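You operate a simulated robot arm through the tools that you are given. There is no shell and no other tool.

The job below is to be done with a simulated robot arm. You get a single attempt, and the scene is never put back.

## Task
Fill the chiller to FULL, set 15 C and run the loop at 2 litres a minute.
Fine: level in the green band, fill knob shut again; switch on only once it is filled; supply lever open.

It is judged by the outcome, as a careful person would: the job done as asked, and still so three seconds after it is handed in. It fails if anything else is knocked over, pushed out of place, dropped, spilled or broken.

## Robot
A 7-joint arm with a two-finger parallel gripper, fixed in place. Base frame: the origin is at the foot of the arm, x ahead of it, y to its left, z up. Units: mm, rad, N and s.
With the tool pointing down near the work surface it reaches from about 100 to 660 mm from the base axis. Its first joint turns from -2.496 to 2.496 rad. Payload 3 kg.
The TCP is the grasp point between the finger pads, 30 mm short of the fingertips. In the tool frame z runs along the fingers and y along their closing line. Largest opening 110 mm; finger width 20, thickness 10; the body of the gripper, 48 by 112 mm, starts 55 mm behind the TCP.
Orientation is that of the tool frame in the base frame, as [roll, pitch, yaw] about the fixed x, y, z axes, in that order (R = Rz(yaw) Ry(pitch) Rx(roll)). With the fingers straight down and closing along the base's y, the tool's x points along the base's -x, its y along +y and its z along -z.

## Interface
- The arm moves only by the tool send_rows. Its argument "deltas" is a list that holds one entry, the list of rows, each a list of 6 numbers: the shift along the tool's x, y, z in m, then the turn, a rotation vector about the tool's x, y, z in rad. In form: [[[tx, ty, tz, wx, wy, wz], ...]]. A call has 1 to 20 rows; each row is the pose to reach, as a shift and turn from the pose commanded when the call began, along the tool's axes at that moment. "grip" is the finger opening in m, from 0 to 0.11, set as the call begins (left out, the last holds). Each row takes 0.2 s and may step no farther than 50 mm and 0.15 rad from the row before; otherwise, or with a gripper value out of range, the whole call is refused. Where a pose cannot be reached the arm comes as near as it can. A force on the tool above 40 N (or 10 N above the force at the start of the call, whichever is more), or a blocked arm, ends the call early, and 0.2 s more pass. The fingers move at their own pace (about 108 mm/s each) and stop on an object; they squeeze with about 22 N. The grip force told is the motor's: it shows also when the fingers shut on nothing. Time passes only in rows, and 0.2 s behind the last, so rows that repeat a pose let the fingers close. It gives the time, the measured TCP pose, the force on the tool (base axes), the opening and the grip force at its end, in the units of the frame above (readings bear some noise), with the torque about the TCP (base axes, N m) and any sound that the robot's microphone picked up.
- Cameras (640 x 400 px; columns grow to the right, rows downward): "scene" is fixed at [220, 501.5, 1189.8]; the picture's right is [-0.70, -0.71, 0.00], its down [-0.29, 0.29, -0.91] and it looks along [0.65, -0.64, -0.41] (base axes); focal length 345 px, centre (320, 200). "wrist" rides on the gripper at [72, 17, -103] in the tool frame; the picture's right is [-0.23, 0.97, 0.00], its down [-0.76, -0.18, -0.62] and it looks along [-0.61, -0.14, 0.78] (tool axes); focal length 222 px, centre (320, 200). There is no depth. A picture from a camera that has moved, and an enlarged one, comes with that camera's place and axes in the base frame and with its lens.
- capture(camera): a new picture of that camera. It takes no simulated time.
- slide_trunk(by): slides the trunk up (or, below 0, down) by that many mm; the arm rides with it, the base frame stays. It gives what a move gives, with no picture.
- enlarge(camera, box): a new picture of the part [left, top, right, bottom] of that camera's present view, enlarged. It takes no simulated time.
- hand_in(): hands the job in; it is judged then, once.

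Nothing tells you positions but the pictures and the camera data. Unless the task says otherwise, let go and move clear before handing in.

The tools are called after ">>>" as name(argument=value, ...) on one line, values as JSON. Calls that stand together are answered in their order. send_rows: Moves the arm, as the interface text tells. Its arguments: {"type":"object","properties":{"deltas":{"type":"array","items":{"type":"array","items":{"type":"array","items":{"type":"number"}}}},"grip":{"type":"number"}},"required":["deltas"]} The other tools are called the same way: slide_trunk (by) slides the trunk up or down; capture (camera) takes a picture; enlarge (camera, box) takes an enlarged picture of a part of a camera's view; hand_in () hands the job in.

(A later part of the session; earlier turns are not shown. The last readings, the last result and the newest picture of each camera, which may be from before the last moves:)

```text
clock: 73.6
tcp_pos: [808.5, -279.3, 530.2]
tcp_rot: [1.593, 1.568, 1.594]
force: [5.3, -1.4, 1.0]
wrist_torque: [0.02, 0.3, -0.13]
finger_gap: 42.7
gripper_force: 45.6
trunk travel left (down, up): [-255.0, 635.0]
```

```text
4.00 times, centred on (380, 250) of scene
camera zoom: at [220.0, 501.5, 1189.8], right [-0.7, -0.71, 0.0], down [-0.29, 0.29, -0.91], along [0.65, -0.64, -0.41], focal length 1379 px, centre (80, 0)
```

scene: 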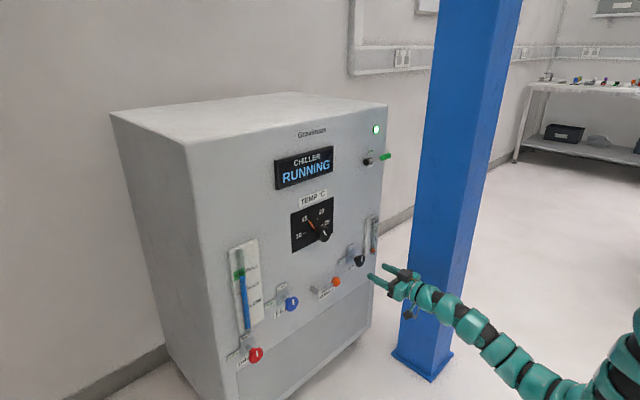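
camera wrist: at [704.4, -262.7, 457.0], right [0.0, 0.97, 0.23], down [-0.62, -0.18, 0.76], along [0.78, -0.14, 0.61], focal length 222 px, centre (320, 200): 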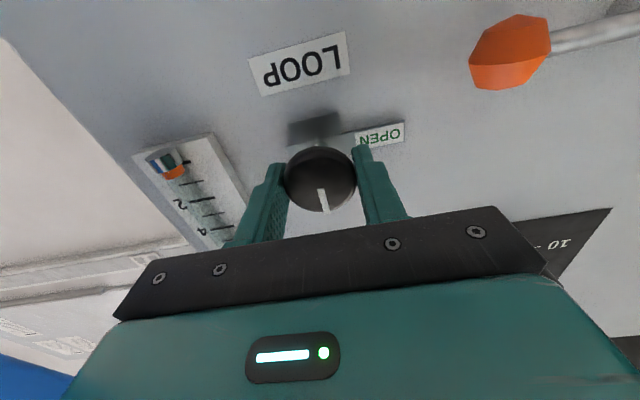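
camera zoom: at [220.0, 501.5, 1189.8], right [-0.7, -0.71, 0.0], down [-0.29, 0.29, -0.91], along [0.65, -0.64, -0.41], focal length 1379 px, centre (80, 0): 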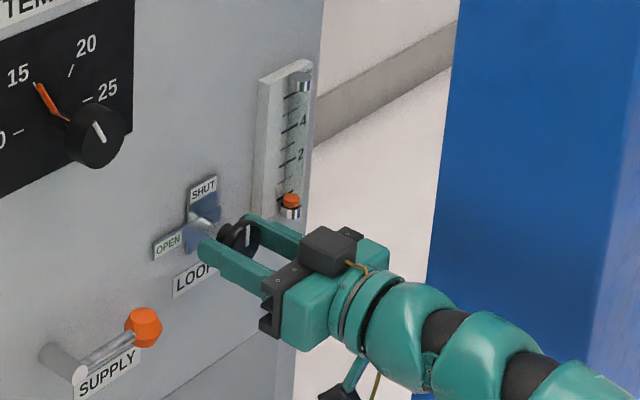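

The LOOP knob is gripped with almost no side force, and the rotameter is visible from the scene camera. I'll open it a little and check for flow.

>>> send_rows(deltas=[[[0, 0, 0, 0, 0, -0.1], [0, 0, 0, 0, 0, -0.2], [0, 0, 0, 0, 0, -0.3]]])

>>> enlarge(camera="scene", box=[340, 205, 420, 275])

>>> capture(camera="scene")

```text
clock: 74.4
tcp_pos: [807.8, -280.6, 530.5]
tcp_rot: [-1.575, 1.268, -1.574]
force: [12.3, -6.8, 5.5]
wrist_torque: [0.0, 0.17, 0.2]
finger_gap: 42.9
gripper_force: 44.9
trunk travel left (down, up): [-255.0, 635.0]
```

```text
5.71 times, centred on (380, 240) of scene
camera zoom: at [220.0, 501.5, 1189.8], right [-0.7, -0.71, 0.0], down [-0.29, 0.29, -0.91], along [0.65, -0.64, -0.41], focal length 1971 px, centre (-23, -29)
```

zoom: 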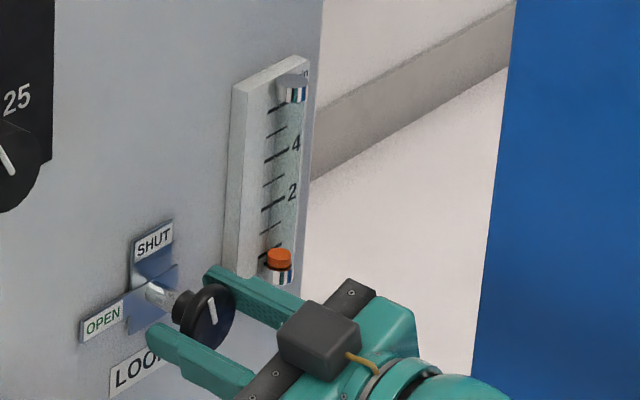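

```text
taken
```

scene: 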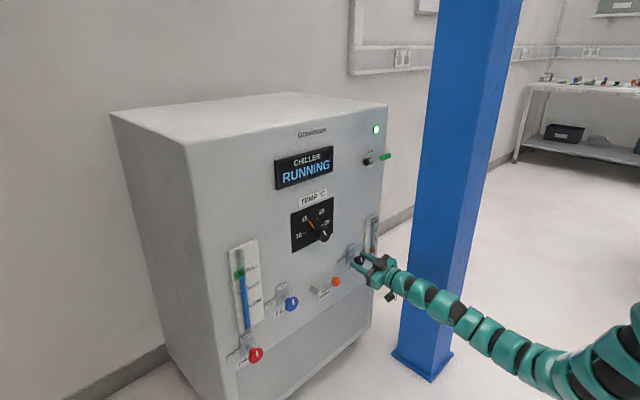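

>>> send_rows(deltas=[[[-0.0002, -0.0009, 0.0006, 0, 0, -0.1], [-0.0002, -0.0009, 0.0006, 0, 0, -0.2], [-0.0002, -0.0009, 0.0006, 0, 0, -0.2], [-0.0002, -0.0009, 0.0006, 0, 0, -0.2], [-0.0002, -0.0009, 0.0006, 0, 0, -0.2], [-0.0002, -0.0009, 0.0006, 0, 0, -0.2]]])

>>> enlarge(camera="scene", box=[340, 205, 420, 275])

```text
clock: 75.8
tcp_pos: [808.1, -280.7, 529.2]
tcp_rot: [-1.569, 1.071, -1.57]
force: [-10.1, -0.8, -0.9]
wrist_torque: [0.02, -0.93, 0.37]
finger_gap: 42.8
gripper_force: 44.9
trunk travel left (down, up): [-255.0, 635.0]
```

```text
5.71 times, centred on (380, 240) of scene
camera zoom: at [220.0, 501.5, 1189.8], right [-0.7, -0.71, 0.0], down [-0.29, 0.29, -0.91], along [0.65, -0.64, -0.41], focal length 1971 px, centre (-23, -29)
```

zoom: 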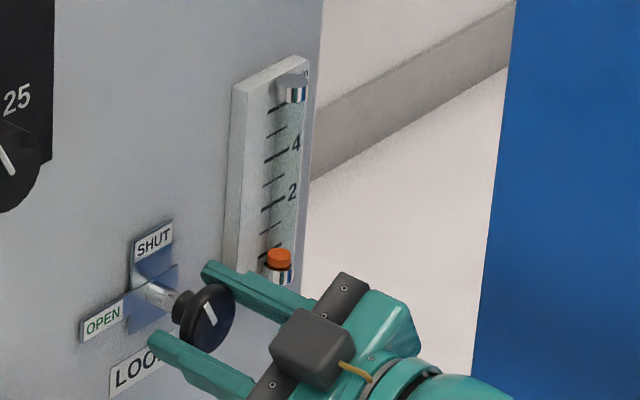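

>>> send_rows(deltas=[[[0, 0, -0.0004, 0, 0, -0.1], [0, 0, -0.0004, 0, 0, -0.2], [0, 0, -0.0004, 0, 0, -0.3], [0, 0, -0.0004, 0, 0, -0.3], [0, 0, -0.0004, 0, 0, -0.3], [0, 0, -0.0004, 0, 0, -0.3], [0, 0, -0.0004, 0, 0, -0.3]]])

>>> enlarge(camera="scene", box=[340, 205, 420, 275])

>>> enlarge(camera="scene", box=[270, 110, 430, 230])

```text
clock: 77.4
tcp_pos: [808.5, -280.2, 530.2]
tcp_rot: [-1.572, 0.771, -1.571]
force: [-10.6, 0.6, -2.4]
wrist_torque: [0.02, -0.05, 0.05]
finger_gap: 43.0
gripper_force: 44.7
trunk travel left (down, up): [-255.0, 635.0]
```

```text
5.71 times, centred on (380, 240) of scene
camera zoom: at [220.0, 501.5, 1189.8], right [-0.7, -0.71, 0.0], down [-0.29, 0.29, -0.91], along [0.65, -0.64, -0.41], focal length 1971 px, centre (-23, -29)
```

zoom: 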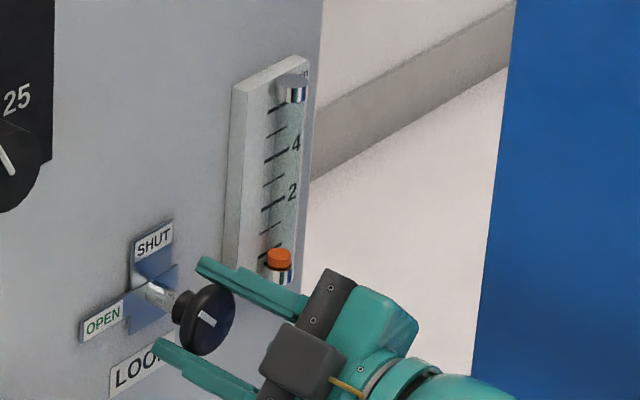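

```text
3.33 times, centred on (350, 170) of scene
camera zoom: at [220.0, 501.5, 1189.8], right [-0.7, -0.71, 0.0], down [-0.29, 0.29, -0.91], along [0.65, -0.64, -0.41], focal length 1150 px, centre (220, 300)
```

zoom: 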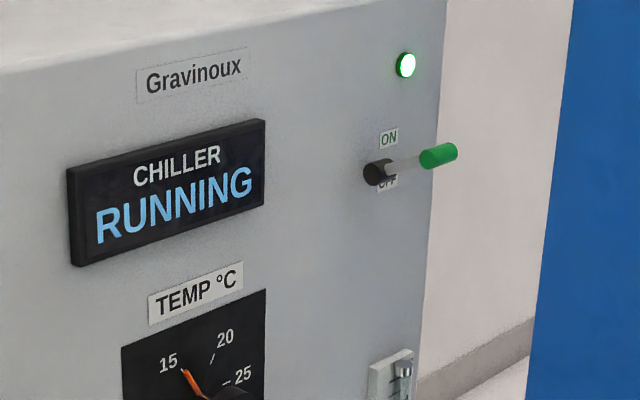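

With the pump running and LOOP about 45° open there is still no flow, so the SUPPLY lever is currently shut. I'll leave LOOP where it is, release, retreat and go to the lever.

>>> send_rows(deltas=[[[0, 0, 0, 0, 0, 0], [0, 0, 0, 0, 0, 0], [0, 0, 0, 0, 0, 0]]], grip=0.065)

>>> send_rows(deltas=[[[0, 0, -0.03, 0, 0, 0], [0, 0, -0.07, 0, 0, 0], [0, 0, -0.1, 0, 0, 0], [0, 0, -0.1, 0, 0, 0.14], [0, 0, -0.1, 0, 0, 0.28], [0, 0, -0.1, 0, 0, 0.42], [0, 0, -0.1, 0, 0, 0.56], [0, 0, -0.1, 0, 0, 0.7], [0, 0, -0.1, 0, 0, 0.8], [0, 0, -0.1, 0, 0, 0.8]]])

>>> enlarge(camera="scene", box=[300, 205, 400, 305])

>>> capture(camera="wrist")

```text
clock: 78.2
tcp_pos: [807.9, -281.0, 530.8]
tcp_rot: [-1.57, 0.771, -1.571]
force: [0.3, -0.7, -0.2]
wrist_torque: [-0.02, 0.01, -0.05]
finger_gap: 65.0
gripper_force: 0.1
trunk travel left (down, up): [-255.0, 635.0]
```

```text
clock: 80.4
tcp_pos: [707.2, -280.9, 529.7]
tcp_rot: [1.73, 1.566, 1.732]
force: [1.0, 0.7, 0.6]
wrist_torque: [-0.05, 0.01, 0.0]
finger_gap: 65.0
gripper_force: 0.0
trunk travel left (down, up): [-255.0, 635.0]
```

```text
4.00 times, centred on (350, 255) of scene
camera zoom: at [220.0, 501.5, 1189.8], right [-0.7, -0.71, 0.0], down [-0.29, 0.29, -0.91], along [0.65, -0.64, -0.41], focal length 1379 px, centre (200, -20)
```

zoom: 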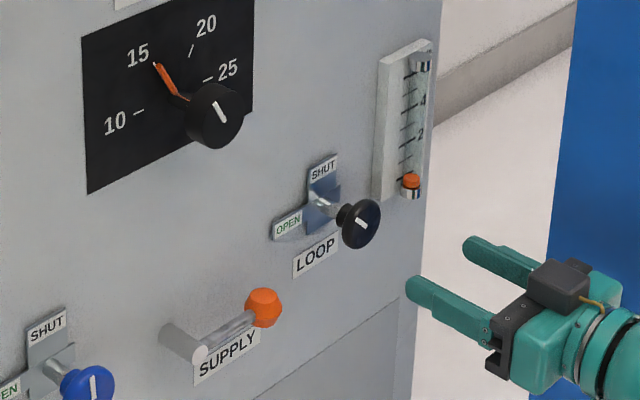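

```text
taken
camera wrist: at [604.0, -262.7, 457.2], right [0.0, 0.97, 0.23], down [-0.62, -0.18, 0.76], along [0.78, -0.14, 0.61], focal length 222 px, centre (320, 200)
```

wrist: 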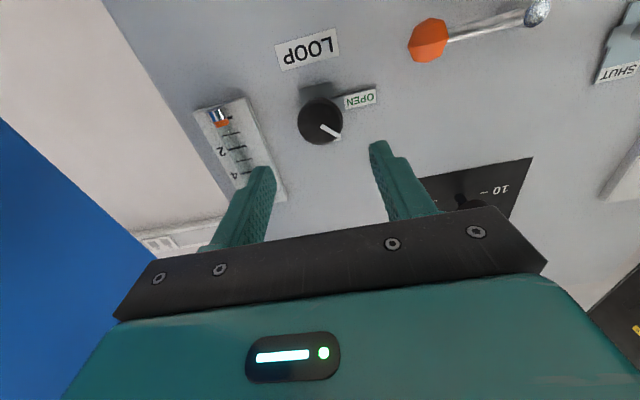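

I'll position closed fingers just above the orange ball and gently test whether the lever swings down.

>>> send_rows(deltas=[[[0, 0.04, 0, 0, 0, 0], [0, 0.08, 0, 0, 0, 0], [0, 0.109, 0, 0, 0, 0], [0, 0.109, 0.04, 0, 0, 0], [0, 0.109, 0.08, 0, 0, 0], [0, 0.109, 0.108, 0, 0, 0], [0, 0.109, 0.108, 0, 0, 0]]], grip=0.0)

>>> enlarge(camera="scene", box=[290, 225, 390, 325])

>>> capture(camera="wrist")

```text
clock: 82.0
tcp_pos: [817.7, -169.9, 529.5]
tcp_rot: [2.195, 1.569, 2.193]
force: [0.1, 0.0, 0.4]
wrist_torque: [0.0, -0.03, 0.01]
finger_gap: 0.0
gripper_force: 22.1
trunk travel left (down, up): [-255.0, 635.0]
```

```text
4.00 times, centred on (340, 275) of scene
camera zoom: at [220.0, 501.5, 1189.8], right [-0.7, -0.71, 0.0], down [-0.29, 0.29, -0.91], along [0.65, -0.64, -0.41], focal length 1379 px, centre (240, -100)
```

zoom: 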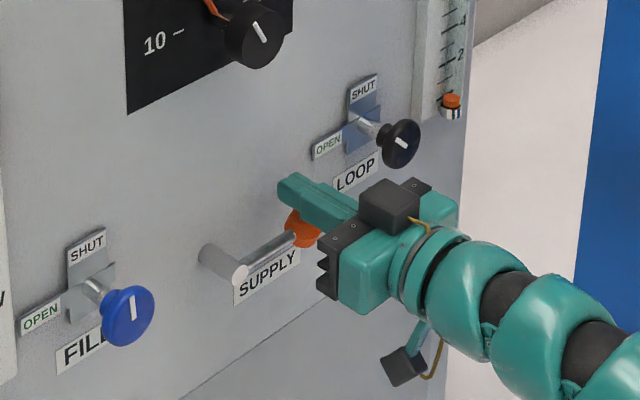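

```text
taken
camera wrist: at [713.4, -152.9, 456.8], right [0.0, 0.97, 0.23], down [-0.62, -0.18, 0.76], along [0.78, -0.14, 0.61], focal length 222 px, centre (320, 200)
```

wrist: 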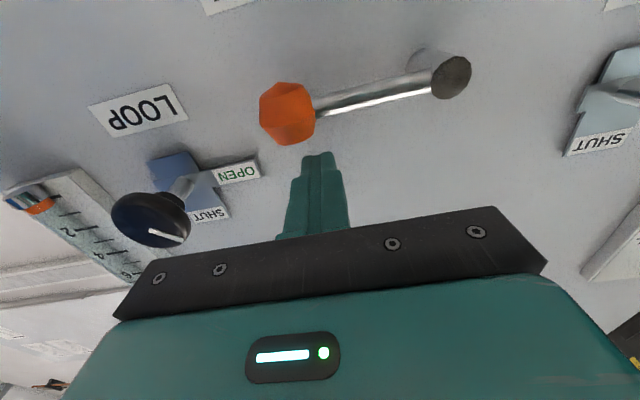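

>>> send_rows(deltas=[[[0.008, 0, -0.003, 0, 0, 0], [0.014, 0, -0.003, 0, 0, 0], [0.018, 0, -0.003, 0, 0, 0], [0.022, 0, -0.003, 0, 0, 0], [0.026, 0, -0.003, 0, 0, 0], [0.03, 0, -0.003, 0, 0, 0]]])

>>> enlarge(camera="scene", box=[290, 225, 390, 325])

>>> capture(camera="wrist")

```text
clock: 83.3
tcp_pos: [815.7, -169.2, 514.4]
tcp_rot: [0.055, 1.549, 0.052]
force: [5.3, 3.5, 13.3]
wrist_torque: [-0.01, -0.25, 0.08]
finger_gap: 0.2
gripper_force: 21.8
trunk travel left (down, up): [-255.0, 635.0]
stopped in row 6: the force on the tool passed its limit at 43 N (the readings are from after the stop); the commanded pose is now the measured one
```

```text
4.00 times, centred on (340, 275) of scene
camera zoom: at [220.0, 501.5, 1189.8], right [-0.7, -0.71, 0.0], down [-0.29, 0.29, -0.91], along [0.65, -0.64, -0.41], focal length 1379 px, centre (240, -100)
```

zoom: 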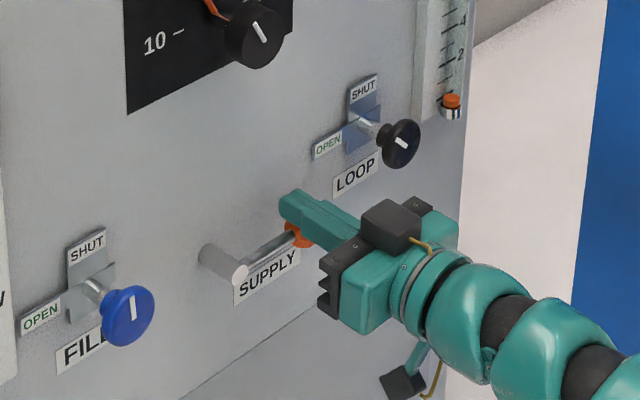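

```text
taken
camera wrist: at [712.8, -152.5, 439.5], right [-0.01, 0.97, 0.23], down [-0.64, -0.18, 0.75], along [0.77, -0.14, 0.62], focal length 222 px, centre (320, 200)
```

wrist: 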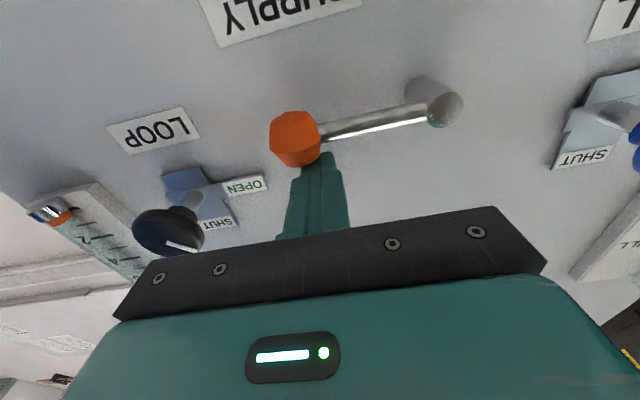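

Downward is a hard stop, so the lever must open upward. I'll back off, go under the ball and lift it gently.

>>> send_rows(deltas=[[[-0.012, 0, 0, 0, 0.022, 0], [-0.012, 0, -0.04, 0, 0.022, 0], [-0.012, 0, -0.075, 0, 0.022, 0], [0.03, -0.003, -0.075, 0, 0.022, 0], [0.066, -0.003, -0.075, 0, 0.022, 0], [0.066, -0.003, -0.04, 0, 0.022, 0], [0.066, -0.003, -0.002, 0, 0.022, 0], [0.066, -0.003, -0.002, 0, 0.022, 0]]])

>>> enlarge(camera="scene", box=[290, 225, 390, 325])

>>> capture(camera="wrist")

```text
clock: 85.1
tcp_pos: [815.0, -172.9, 443.8]
tcp_rot: [3.008, 1.563, 3.007]
force: [0.3, 0.1, -0.2]
wrist_torque: [-0.03, 0.0, -0.01]
finger_gap: 0.0
gripper_force: 22.7
trunk travel left (down, up): [-255.0, 635.0]
```

```text
4.00 times, centred on (340, 275) of scene
camera zoom: at [220.0, 501.5, 1189.8], right [-0.7, -0.71, 0.0], down [-0.29, 0.29, -0.91], along [0.65, -0.64, -0.41], focal length 1379 px, centre (240, -100)
```

zoom: 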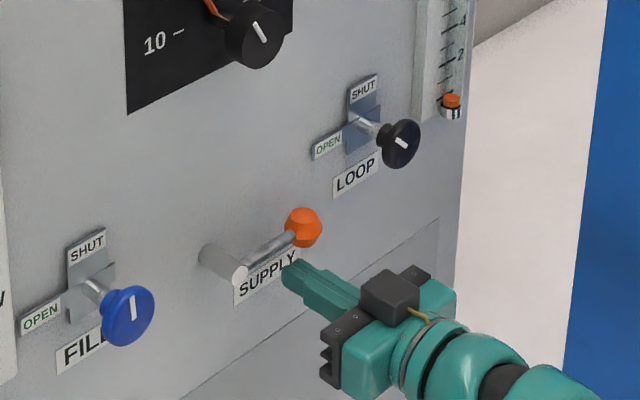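

```text
taken
camera wrist: at [709.3, -155.6, 372.5], right [0.0, 0.97, 0.23], down [-0.62, -0.18, 0.77], along [0.79, -0.14, 0.6], focal length 222 px, centre (320, 200)
```

wrist: 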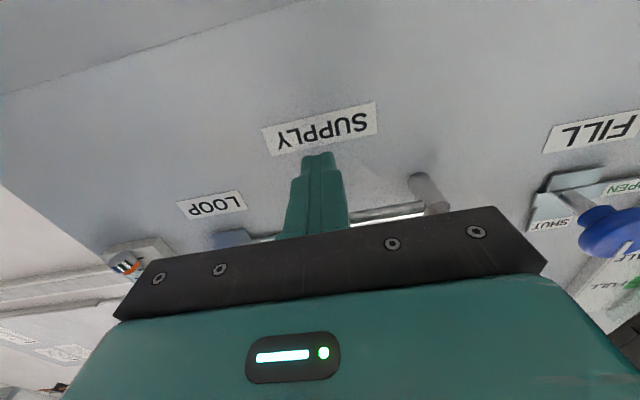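

>>> send_rows(deltas=[[[-0.008, 0, 0, 0, 0, 0], [-0.016, 0, 0, 0, 0, 0], [-0.022, 0, 0, 0, 0, 0], [-0.028, 0, 0, 0, 0, 0], [-0.034, 0, 0, 0, 0, 0], [-0.04, 0, 0, 0, 0, 0]]])

>>> enlarge(camera="scene", box=[290, 205, 390, 305])

```text
clock: 86.5
tcp_pos: [815.0, -173.9, 485.3]
tcp_rot: [2.978, 1.563, 2.978]
force: [-0.3, -0.2, -1.0]
wrist_torque: [-0.03, 0.05, -0.02]
finger_gap: 0.0
gripper_force: 21.7
trunk travel left (down, up): [-255.0, 635.0]
```

```text
4.00 times, centred on (340, 255) of scene
camera zoom: at [220.0, 501.5, 1189.8], right [-0.7, -0.71, 0.0], down [-0.29, 0.29, -0.91], along [0.65, -0.64, -0.41], focal length 1379 px, centre (240, -20)
```

zoom: 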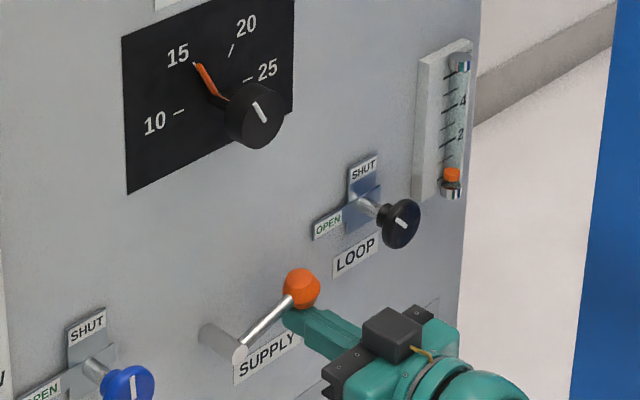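

The lever swings up and the float is starting to lift. I'll follow the arc upward.

>>> send_rows(deltas=[[[-0.015, 0.002, 0, 0, 0, 0], [-0.028, 0.002, 0, 0, 0, 0], [-0.041, 0.003, 0, 0, 0, 0], [-0.052, 0.009, 0, 0, 0, 0], [-0.062, 0.017, 0, 0, 0, 0], [-0.069, 0.026, 0, 0, 0, 0]]])

>>> enlarge(camera="scene", box=[290, 205, 390, 305])

```text
clock: 87.9
tcp_pos: [815.8, -148.1, 554.1]
tcp_rot: [3.015, 1.564, 3.015]
force: [-0.3, -0.3, -0.5]
wrist_torque: [-0.05, -0.03, 0.0]
finger_gap: 0.0
gripper_force: 21.8
trunk travel left (down, up): [-255.0, 635.0]
```

```text
4.00 times, centred on (340, 255) of scene
camera zoom: at [220.0, 501.5, 1189.8], right [-0.7, -0.71, 0.0], down [-0.29, 0.29, -0.91], along [0.65, -0.64, -0.41], focal length 1379 px, centre (240, -20)
```

zoom: 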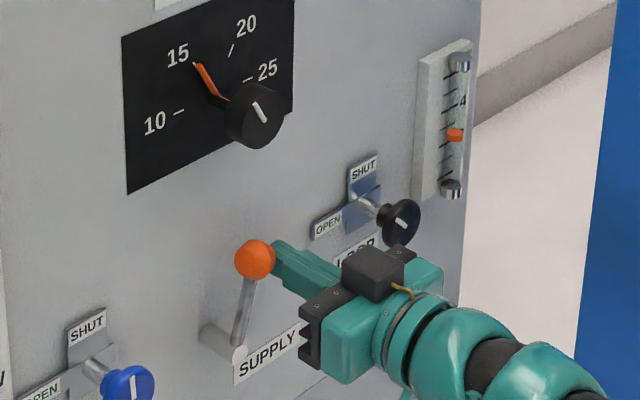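

The lever is nearly vertical and the float is around 2. I'll finish pushing it to its upright stop.

>>> send_rows(deltas=[[[-0.005, 0.007, 0, 0, 0, 0], [-0.009, 0.014, 0, 0, 0, 0], [-0.012, 0.02, 0, 0, 0, 0], [-0.013, 0.026, 0, 0, 0, 0], [-0.013, 0.031, 0, 0, 0, 0]]])

>>> enlarge(camera="scene", box=[290, 205, 390, 305])

>>> capture(camera="wrist")

```text
clock: 89.2
tcp_pos: [815.6, -124.0, 566.1]
tcp_rot: [-2.417, 1.563, -2.43]
force: [-11.4, -31.1, -5.3]
wrist_torque: [0.0, 0.05, -0.46]
finger_gap: 0.0
gripper_force: 22.2
trunk travel left (down, up): [-255.0, 635.0]
stopped in row 5: the force on the tool passed its limit at 43 N (the readings are from after the stop); the commanded pose is now the measured one
```

```text
4.00 times, centred on (340, 255) of scene
camera zoom: at [220.0, 501.5, 1189.8], right [-0.7, -0.71, 0.0], down [-0.29, 0.29, -0.91], along [0.65, -0.64, -0.41], focal length 1379 px, centre (240, -20)
```

zoom: 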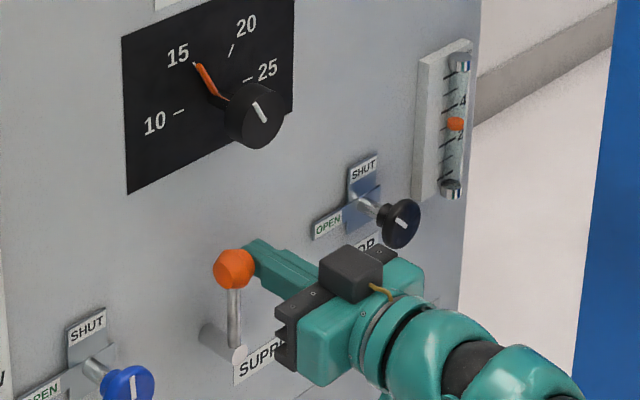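

```text
taken
camera wrist: at [711.0, -106.1, 493.9], right [0.01, 0.98, 0.22], down [-0.62, -0.17, 0.77], along [0.78, -0.15, 0.6], focal length 222 px, centre (320, 200)
```

wrist: 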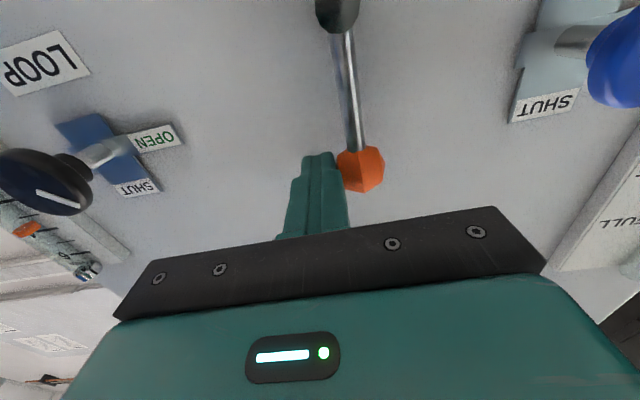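

The lever is at its upright stop and flow is a bit above 2. I'll clear the lever and return to the LOOP knob to trim the flow.

>>> send_rows(deltas=[[[0, -0.008, 0, 0, 0, 0], [0, -0.008, -0.04, 0, 0, 0], [0, -0.008, -0.08, 0, 0, 0], [0, -0.008, -0.105, 0, 0, 0], [0.012, -0.05, -0.105, 0, 0, 0], [0.024, -0.095, -0.105, 0, 0, 0], [0.036, -0.14, -0.105, 0, 0, 0], [0.036, -0.156, -0.105, 0, 0, 0], [0.036, -0.156, -0.105, 0, 0, 0]]])

>>> capture(camera="scene")

>>> enlarge(camera="scene", box=[350, 205, 390, 265])

>>> capture(camera="wrist")

>>> enlarge(camera="wrist", box=[160, 80, 300, 220])

```text
clock: 91.2
tcp_pos: [710.0, -275.8, 534.2]
tcp_rot: [-2.682, 1.563, -2.686]
force: [-0.3, -0.5, 0.3]
wrist_torque: [0.01, -0.03, 0.02]
finger_gap: 0.2
gripper_force: 21.9
trunk travel left (down, up): [-255.0, 635.0]
```

```text
taken
```

scene: 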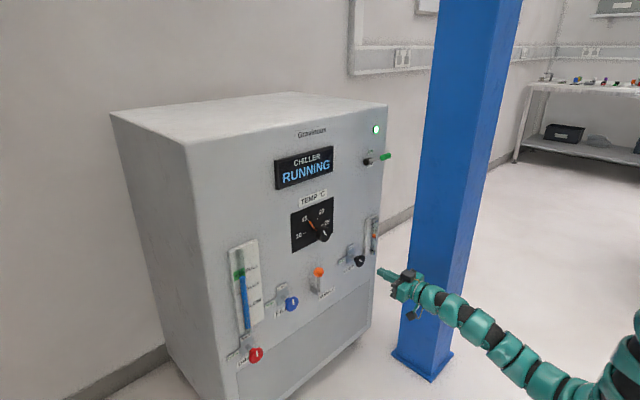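

```text
6.67 times, centred on (370, 235) of scene
camera zoom: at [220.0, 501.5, 1189.8], right [-0.7, -0.71, 0.0], down [-0.29, 0.29, -0.91], along [0.65, -0.64, -0.41], focal length 2299 px, centre (-13, -33)
```

zoom: 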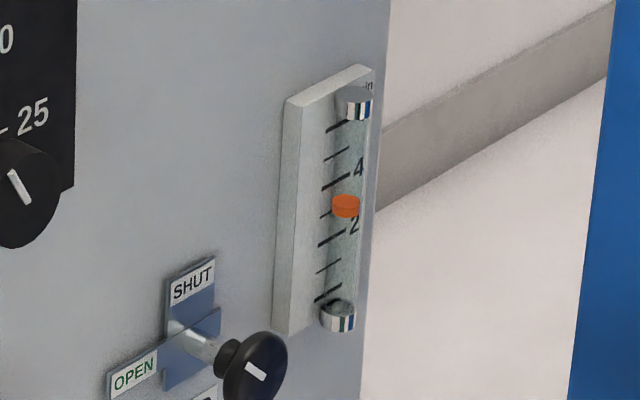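

```text
taken
camera wrist: at [605.7, -258.4, 461.5], right [0.01, 0.97, 0.22], down [-0.62, -0.17, 0.77], along [0.79, -0.14, 0.6], focal length 222 px, centre (320, 200)
```

wrist: 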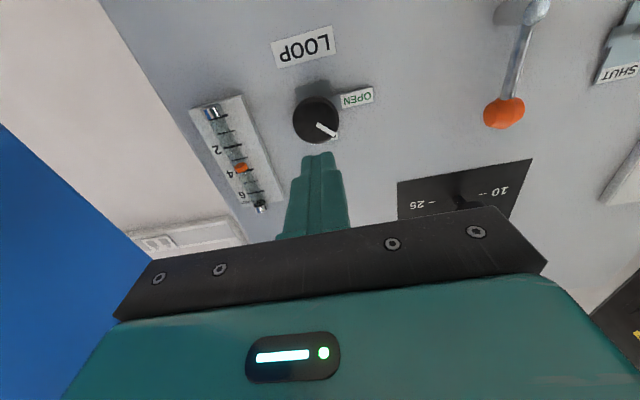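

```text
2.86 times, centred on (230, 150) of wrist
camera zoom: at [605.7, -258.4, 461.5], right [0.01, 0.97, 0.22], down [-0.62, -0.17, 0.77], along [0.79, -0.14, 0.6], focal length 635 px, centre (577, 343)
```

zoom: 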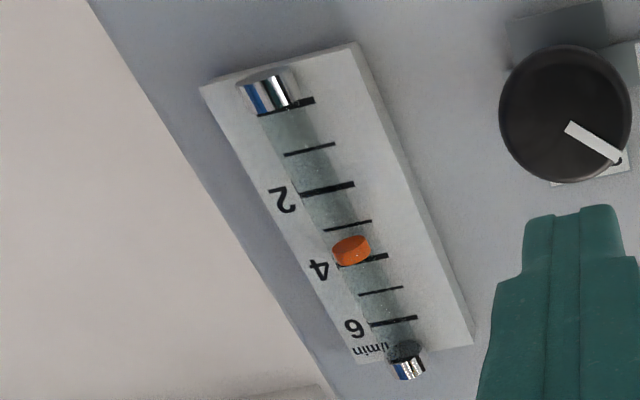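

The float reads about 3.4 L/min (zero-calibrated and parallax-corrected), and the target is 2. I'll regrip the LOOP knob and turn it back a little at a time.

>>> send_rows(deltas=[[[0.0047, -0.0045, 0, 0, 0, 0], [0.0047, -0.0045, 0, 0, 0, 0], [0.0047, -0.0045, 0.04, 0, 0, 0], [0.0047, -0.0045, 0.075, 0, 0, 0], [0.0047, -0.0045, 0.098, 0, 0, 0], [0.0047, -0.0045, 0.098, 0, 0, 0]]], grip=0.065)

>>> capture(camera="wrist")

>>> enlarge(camera="scene", box=[350, 205, 390, 265])

```text
clock: 92.6
tcp_pos: [806.8, -281.5, 527.8]
tcp_rot: [-2.632, 1.562, -2.639]
force: [-0.3, -0.4, 0.5]
wrist_torque: [0.03, -0.03, 0.02]
finger_gap: 64.8
gripper_force: 0.1
trunk travel left (down, up): [-255.0, 635.0]
```

```text
taken
camera wrist: at [702.8, -264.5, 455.3], right [0.01, 0.97, 0.22], down [-0.62, -0.17, 0.77], along [0.79, -0.14, 0.6], focal length 222 px, centre (320, 200)
```

wrist: 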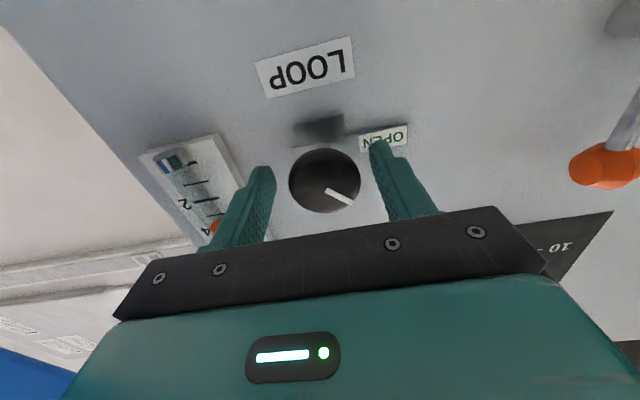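

```text
6.67 times, centred on (370, 235) of scene
camera zoom: at [220.0, 501.5, 1189.8], right [-0.7, -0.71, 0.0], down [-0.29, 0.29, -0.91], along [0.65, -0.64, -0.41], focal length 2299 px, centre (-13, -33)
```

zoom: 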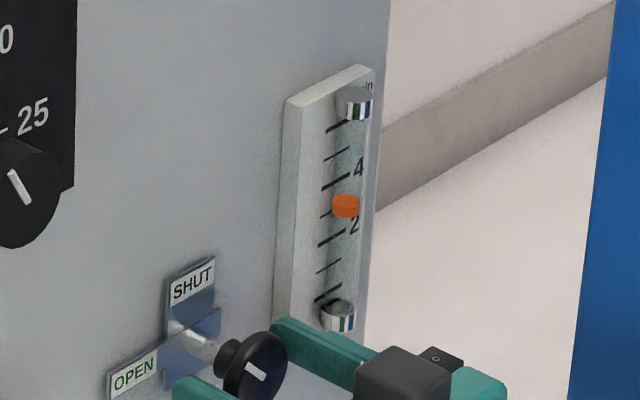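

>>> send_rows(deltas=[[[-0.0012, 0.0018, 0.001, 0, 0, 0], [-0.0012, 0.0018, 0.001, 0, 0, 0]]])

>>> send_rows(deltas=[[[0, 0, 0, 0, 0, 0], [0, 0, 0, 0, 0, 0], [0, 0, 0, 0, 0, 0]]], grip=0.03)

>>> send_rows(deltas=[[[0, 0, 0, 0, 0, 0.08], [0, 0, 0, 0, 0, 0.16], [0, 0, 0, 0, 0, 0.16], [0, 0, 0, 0, 0, 0.16]]])

>>> enlarge(camera="scene", box=[350, 205, 390, 265])

>>> capture(camera="wrist")

```text
clock: 93.2
tcp_pos: [808.0, -280.7, 529.1]
tcp_rot: [-2.637, 1.564, -2.644]
force: [-0.6, 0.7, 0.2]
wrist_torque: [0.03, 0.01, 0.0]
finger_gap: 64.9
gripper_force: 0.1
trunk travel left (down, up): [-255.0, 635.0]
```

```text
clock: 94.0
tcp_pos: [808.9, -279.2, 529.4]
tcp_rot: [-2.63, 1.563, -2.635]
force: [1.4, -1.9, 0.4]
wrist_torque: [-0.03, 0.13, 0.19]
finger_gap: 43.6
gripper_force: 45.5
trunk travel left (down, up): [-255.0, 635.0]
```

```text
clock: 95.0
tcp_pos: [808.5, -279.6, 529.0]
tcp_rot: [1.601, 1.412, 1.594]
force: [18.4, -14.9, 3.9]
wrist_torque: [0.01, -0.22, 0.15]
finger_gap: 43.5
gripper_force: 45.0
trunk travel left (down, up): [-255.0, 635.0]
```

```text
6.67 times, centred on (370, 235) of scene
camera zoom: at [220.0, 501.5, 1189.8], right [-0.7, -0.71, 0.0], down [-0.29, 0.29, -0.91], along [0.65, -0.64, -0.41], focal length 2299 px, centre (-13, -33)
```

zoom: 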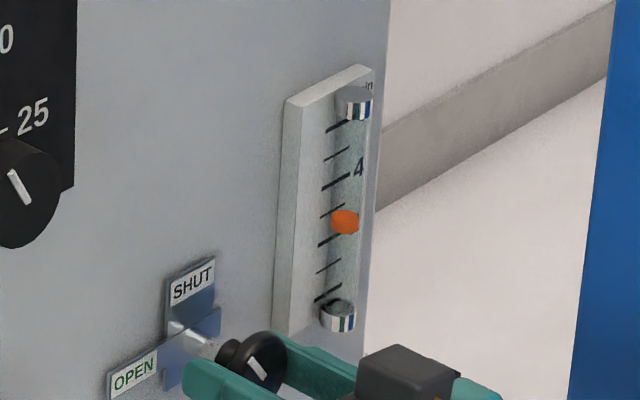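

```text
taken
camera wrist: at [704.3, -250.7, 460.0], right [0.01, 0.93, 0.38], down [-0.62, -0.29, 0.73], along [0.78, -0.24, 0.57], focal length 222 px, centre (320, 200)
```

wrist: 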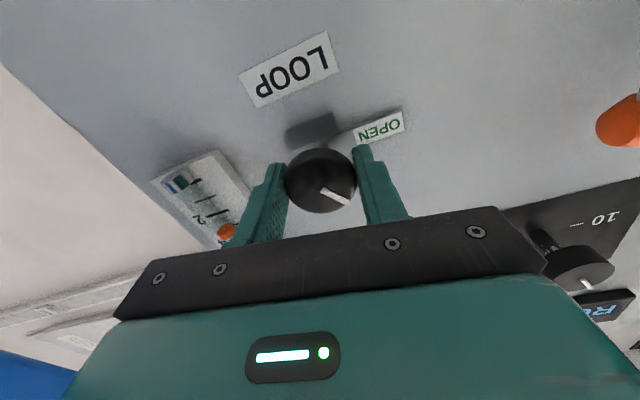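

>>> send_rows(deltas=[[[-0.0002, -0.0012, 0.0009, 0, 0, 0], [-0.0002, -0.0012, 0.0009, 0, 0, 0], [-0.0002, -0.0012, 0.0009, 0, 0, 0], [-0.0002, -0.0012, 0.0009, 0, 0, 0], [-0.0002, -0.0012, 0.0009, 0, 0, 0]]])

>>> enlarge(camera="scene", box=[350, 205, 390, 265])

```text
clock: 96.2
tcp_pos: [808.6, -279.7, 528.5]
tcp_rot: [1.607, 1.415, 1.601]
force: [-0.7, -7.0, 4.9]
wrist_torque: [0.01, -0.78, 0.04]
finger_gap: 43.5
gripper_force: 44.9
trunk travel left (down, up): [-255.0, 635.0]
```

```text
6.67 times, centred on (370, 235) of scene
camera zoom: at [220.0, 501.5, 1189.8], right [-0.7, -0.71, 0.0], down [-0.29, 0.29, -0.91], along [0.65, -0.64, -0.41], focal length 2299 px, centre (-13, -33)
```

zoom: 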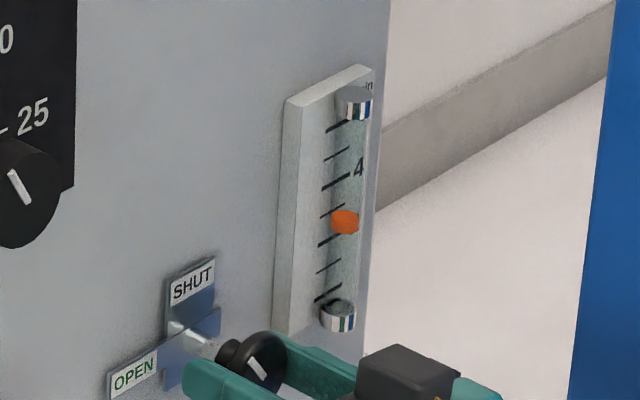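

It's settled near 2.8 L/min, so about 0.21 rad more toward shut should give 2.

>>> send_rows(deltas=[[[0, -0.0004, 0, 0, 0, 0.1], [0, -0.0004, 0, 0, 0, 0.21], [0, -0.0004, 0, 0, 0, 0.21], [0, -0.0004, 0, 0, 0, 0.21], [0, -0.0004, 0, 0, 0, 0.21], [0, -0.0004, 0, 0, 0, 0.21]]])

>>> enlarge(camera="scene", box=[350, 205, 390, 265])

>>> enlarge(camera="scene", box=[364, 215, 384, 257])

```text
clock: 97.6
tcp_pos: [808.0, -279.7, 527.8]
tcp_rot: [1.584, 1.204, 1.578]
force: [-14.9, 1.5, 5.6]
wrist_torque: [0.01, 0.26, 0.37]
finger_gap: 43.5
gripper_force: 45.1
trunk travel left (down, up): [-255.0, 635.0]
```

```text
6.67 times, centred on (370, 235) of scene
camera zoom: at [220.0, 501.5, 1189.8], right [-0.7, -0.71, 0.0], down [-0.29, 0.29, -0.91], along [0.65, -0.64, -0.41], focal length 2299 px, centre (-13, -33)
```

zoom: 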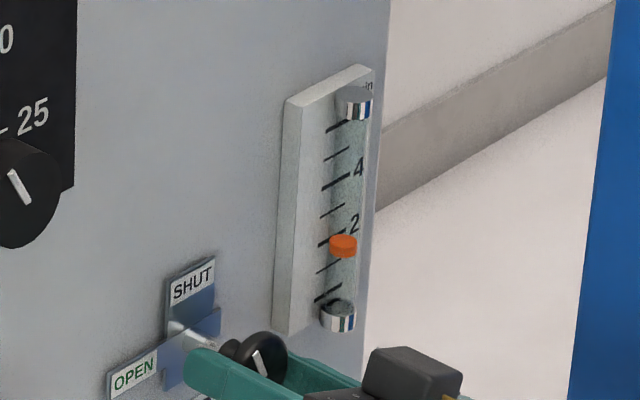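

```text
9.52 times, centred on (374, 236) of scene
camera zoom: at [220.0, 501.5, 1189.8], right [-0.7, -0.71, 0.0], down [-0.29, 0.29, -0.91], along [0.65, -0.64, -0.41], focal length 3284 px, centre (-194, -143)
```

zoom: 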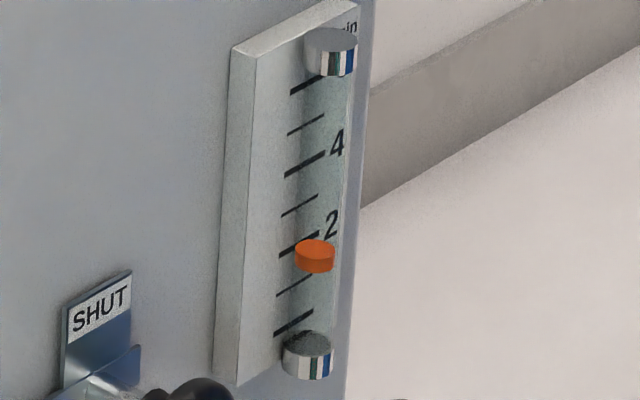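

The float is right at about 2 L/min. I'll relax the axial load, release gently, back off and re-check from both cameras.

>>> send_rows(deltas=[[[0, 0, -0.0007, 0, 0, 0], [0, 0, -0.0007, 0, 0, 0]]])

>>> send_rows(deltas=[[[0, 0, 0, 0, 0, 0], [0, 0, 0, 0, 0, 0], [0, 0, 0, 0, 0, 0]]], grip=0.065)

>>> send_rows(deltas=[[[0, 0, -0.03, 0, 0, 0], [0, 0, -0.07, 0, 0, 0], [0, 0, -0.11, 0, 0, -0.1], [0, 0, -0.13, 0, 0, -0.24], [0, 0, -0.13, 0, 0, -0.37], [0, 0, -0.13, 0, 0, -0.37]]])

>>> enlarge(camera="scene", box=[364, 215, 384, 257])

>>> capture(camera="wrist")

>>> enlarge(camera="wrist", box=[160, 80, 300, 220])

>>> enlarge(camera="scene", box=[350, 205, 390, 265])

```text
clock: 98.2
tcp_pos: [807.4, -279.2, 528.2]
tcp_rot: [1.584, 1.204, 1.577]
force: [6.9, -0.5, 6.7]
wrist_torque: [0.06, 0.15, 0.28]
finger_gap: 43.3
gripper_force: 44.9
trunk travel left (down, up): [-255.0, 635.0]
```

```text
clock: 99.0
tcp_pos: [808.1, -279.6, 529.3]
tcp_rot: [1.591, 1.203, 1.581]
force: [-0.4, 0.1, 1.0]
wrist_torque: [0.0, 0.0, -0.01]
finger_gap: 65.0
gripper_force: 0.1
trunk travel left (down, up): [-255.0, 635.0]
```

```text
clock: 100.4
tcp_pos: [679.6, -278.3, 528.9]
tcp_rot: [-2.524, 1.563, -2.531]
force: [0.6, -0.7, 0.2]
wrist_torque: [-0.02, 0.0, -0.05]
finger_gap: 64.9
gripper_force: 0.1
trunk travel left (down, up): [-255.0, 635.0]
```

```text
9.52 times, centred on (374, 236) of scene
camera zoom: at [220.0, 501.5, 1189.8], right [-0.7, -0.71, 0.0], down [-0.29, 0.29, -0.91], along [0.65, -0.64, -0.41], focal length 3284 px, centre (-194, -143)
```

zoom: 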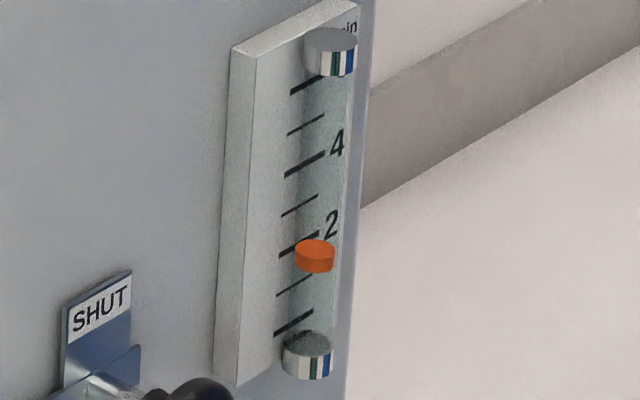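

```text
taken
camera wrist: at [574.8, -260.7, 456.5], right [0.01, 0.97, 0.22], down [-0.62, -0.17, 0.77], along [0.79, -0.14, 0.6], focal length 222 px, centre (320, 200)
```

wrist: 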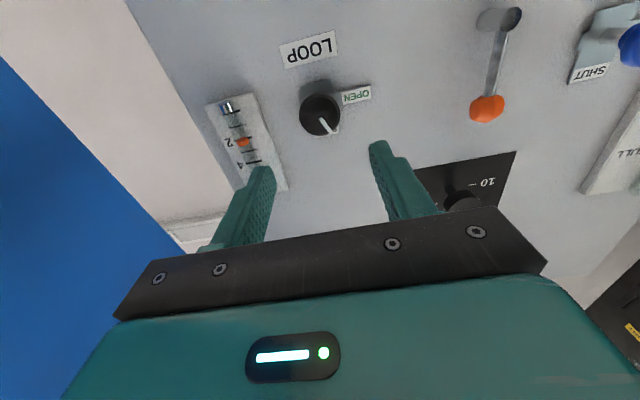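

```text
2.86 times, centred on (230, 150) of wrist
camera zoom: at [574.8, -260.7, 456.5], right [0.01, 0.97, 0.22], down [-0.62, -0.17, 0.77], along [0.79, -0.14, 0.6], focal length 635 px, centre (577, 343)
```

zoom: 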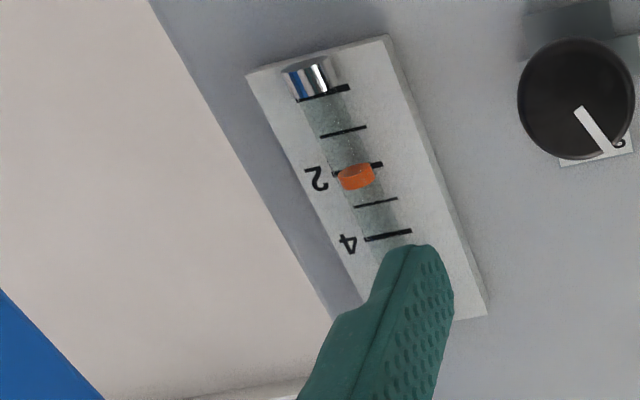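

```text
6.67 times, centred on (370, 235) of scene
camera zoom: at [220.0, 501.5, 1189.8], right [-0.7, -0.71, 0.0], down [-0.29, 0.29, -0.91], along [0.65, -0.64, -0.41], focal length 2299 px, centre (-13, -33)
```

zoom: 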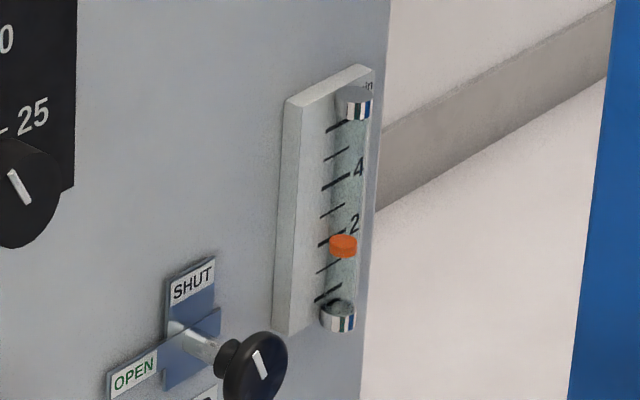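

Both cameras give about 2.0 L/min after parallax correction. I'll move further back and check the whole panel: level, fill knob, supply lever, dial, display.

>>> send_rows(deltas=[[[0, 0, -0.04, 0, 0, 0], [0, 0.03, -0.08, 0, 0, 0], [0, 0.06, -0.12, 0, 0, 0], [0, 0.09, -0.15, 0, 0, 0], [0, 0.09, -0.15, 0, 0, 0], [0, 0.09, -0.15, 0, 0, 0], [0, 0.09, -0.15, 0, 0, 0], [0, 0.09, -0.15, 0, 0, 0]]])

>>> capture(camera="scene")

>>> enlarge(camera="scene", box=[230, 255, 262, 295])

>>> enlarge(camera="scene", box=[260, 205, 390, 325])

>>> enlarge(camera="scene", box=[260, 110, 400, 250])

>>> enlarge(camera="scene", box=[364, 215, 384, 257])

>>> capture(camera="wrist")

```text
clock: 102.2
tcp_pos: [531.6, -190.4, 524.2]
tcp_rot: [-2.912, 1.558, -2.917]
force: [1.1, 0.1, 0.4]
wrist_torque: [0.02, -0.03, -0.01]
finger_gap: 65.0
gripper_force: 0.1
trunk travel left (down, up): [-255.0, 635.0]
```

```text
taken
```

scene: 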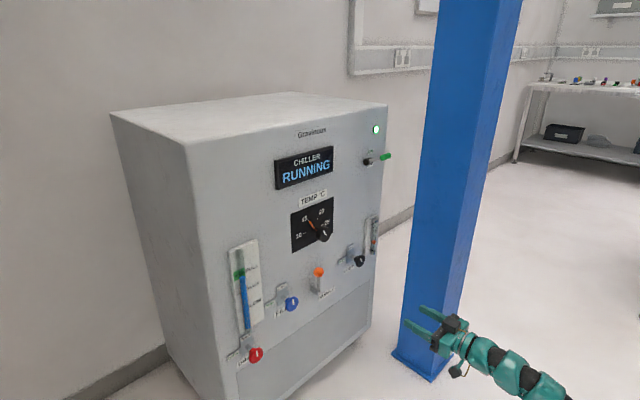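

```text
10.00 times, centred on (246, 275) of scene
camera zoom: at [220.0, 501.5, 1189.8], right [-0.7, -0.71, 0.0], down [-0.29, 0.29, -0.91], along [0.65, -0.64, -0.41], focal length 3449 px, centre (1060, -550)
```

zoom: 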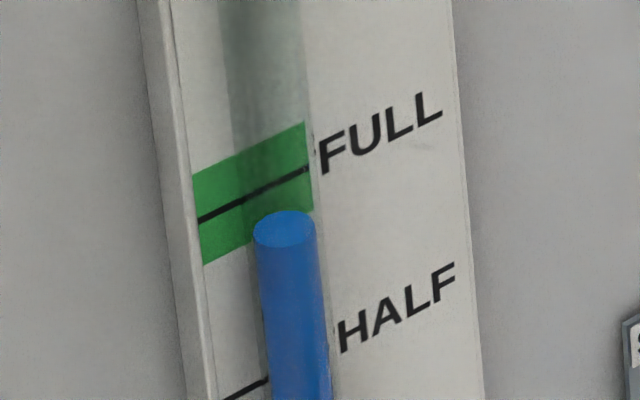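

```text
3.33 times, centred on (325, 265) of scene
camera zoom: at [220.0, 501.5, 1189.8], right [-0.7, -0.71, 0.0], down [-0.29, 0.29, -0.91], along [0.65, -0.64, -0.41], focal length 1150 px, centre (303, -17)
```

zoom: 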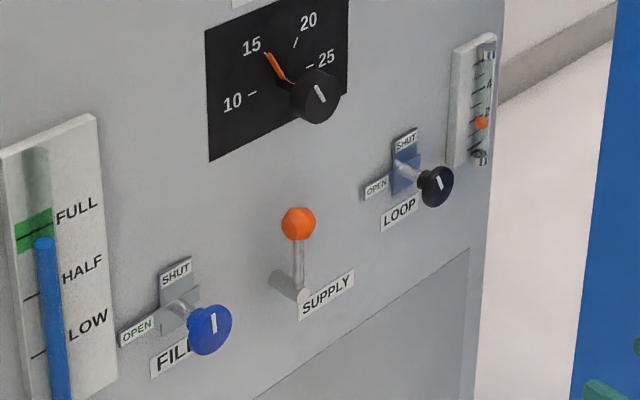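

```text
2.86 times, centred on (330, 180) of scene
camera zoom: at [220.0, 501.5, 1189.8], right [-0.7, -0.71, 0.0], down [-0.29, 0.29, -0.91], along [0.65, -0.64, -0.41], focal length 985 px, centre (291, 257)
```

zoom: 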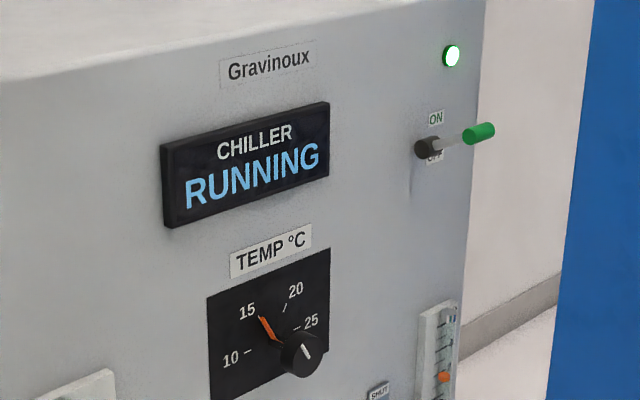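

```text
9.52 times, centred on (374, 236) of scene
camera zoom: at [220.0, 501.5, 1189.8], right [-0.7, -0.71, 0.0], down [-0.29, 0.29, -0.91], along [0.65, -0.64, -0.41], focal length 3284 px, centre (-194, -143)
```

zoom: 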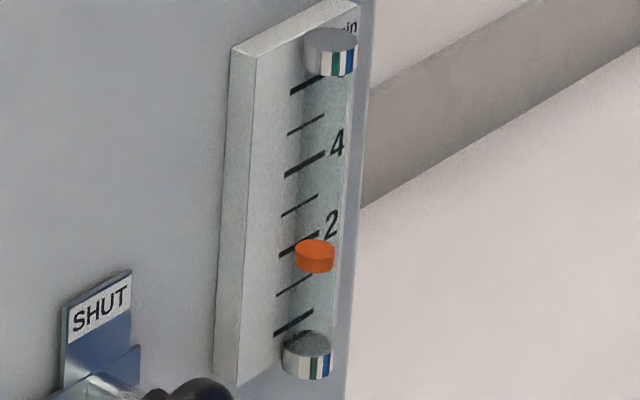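

```text
taken
camera wrist: at [427.5, -172.7, 452.6], right [0.01, 0.97, 0.22], down [-0.61, -0.17, 0.77], along [0.79, -0.15, 0.6], focal length 222 px, centre (320, 200)
```

wrist: 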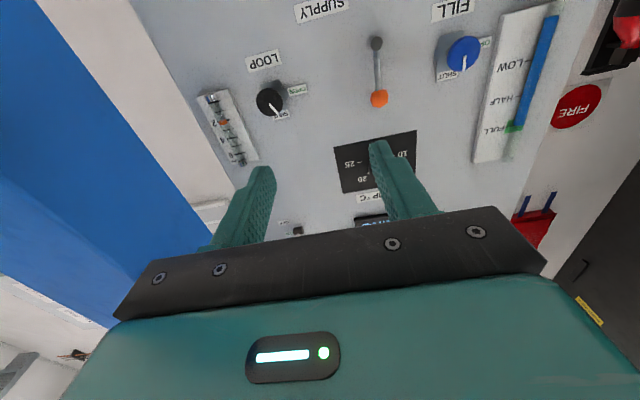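

>>> enlarge(camera="wrist", box=[460, 60, 580, 180])

>>> enlarge(camera="wrist", box=[180, 60, 320, 180])

>>> enlarge(camera="scene", box=[290, 190, 350, 250])

```text
3.33 times, centred on (520, 120) of wrist
camera zoom: at [427.5, -172.7, 452.6], right [0.01, 0.97, 0.22], down [-0.61, -0.17, 0.77], along [0.79, -0.15, 0.6], focal length 740 px, centre (-347, 467)
```

zoom: 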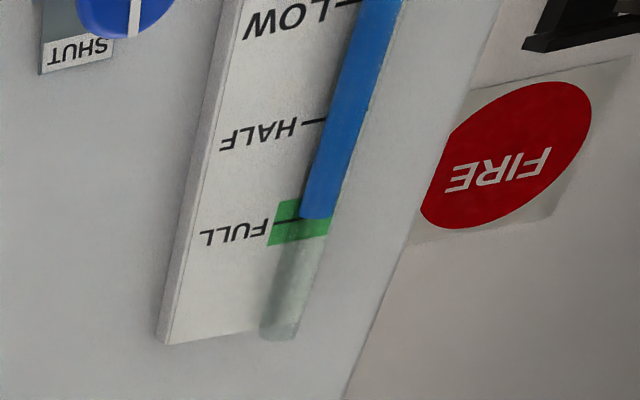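

```text
3.33 times, centred on (250, 120) of wrist
camera zoom: at [427.5, -172.7, 452.6], right [0.01, 0.97, 0.22], down [-0.61, -0.17, 0.77], along [0.79, -0.15, 0.6], focal length 740 px, centre (553, 467)
```

zoom: 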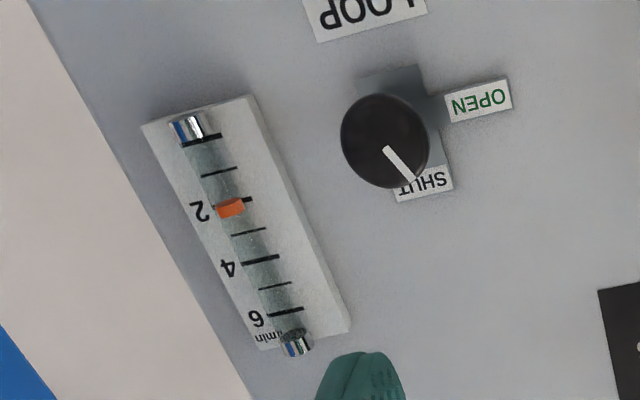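

```text
6.67 times, centred on (320, 220) of scene
camera zoom: at [220.0, 501.5, 1189.8], right [-0.7, -0.71, 0.0], down [-0.29, 0.29, -0.91], along [0.65, -0.64, -0.41], focal length 2299 px, centre (320, 67)
```

zoom: 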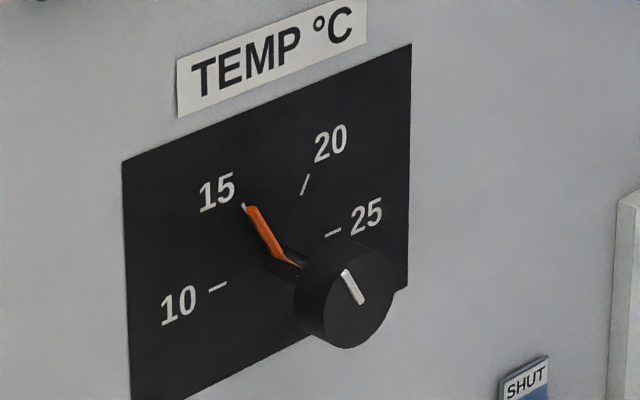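

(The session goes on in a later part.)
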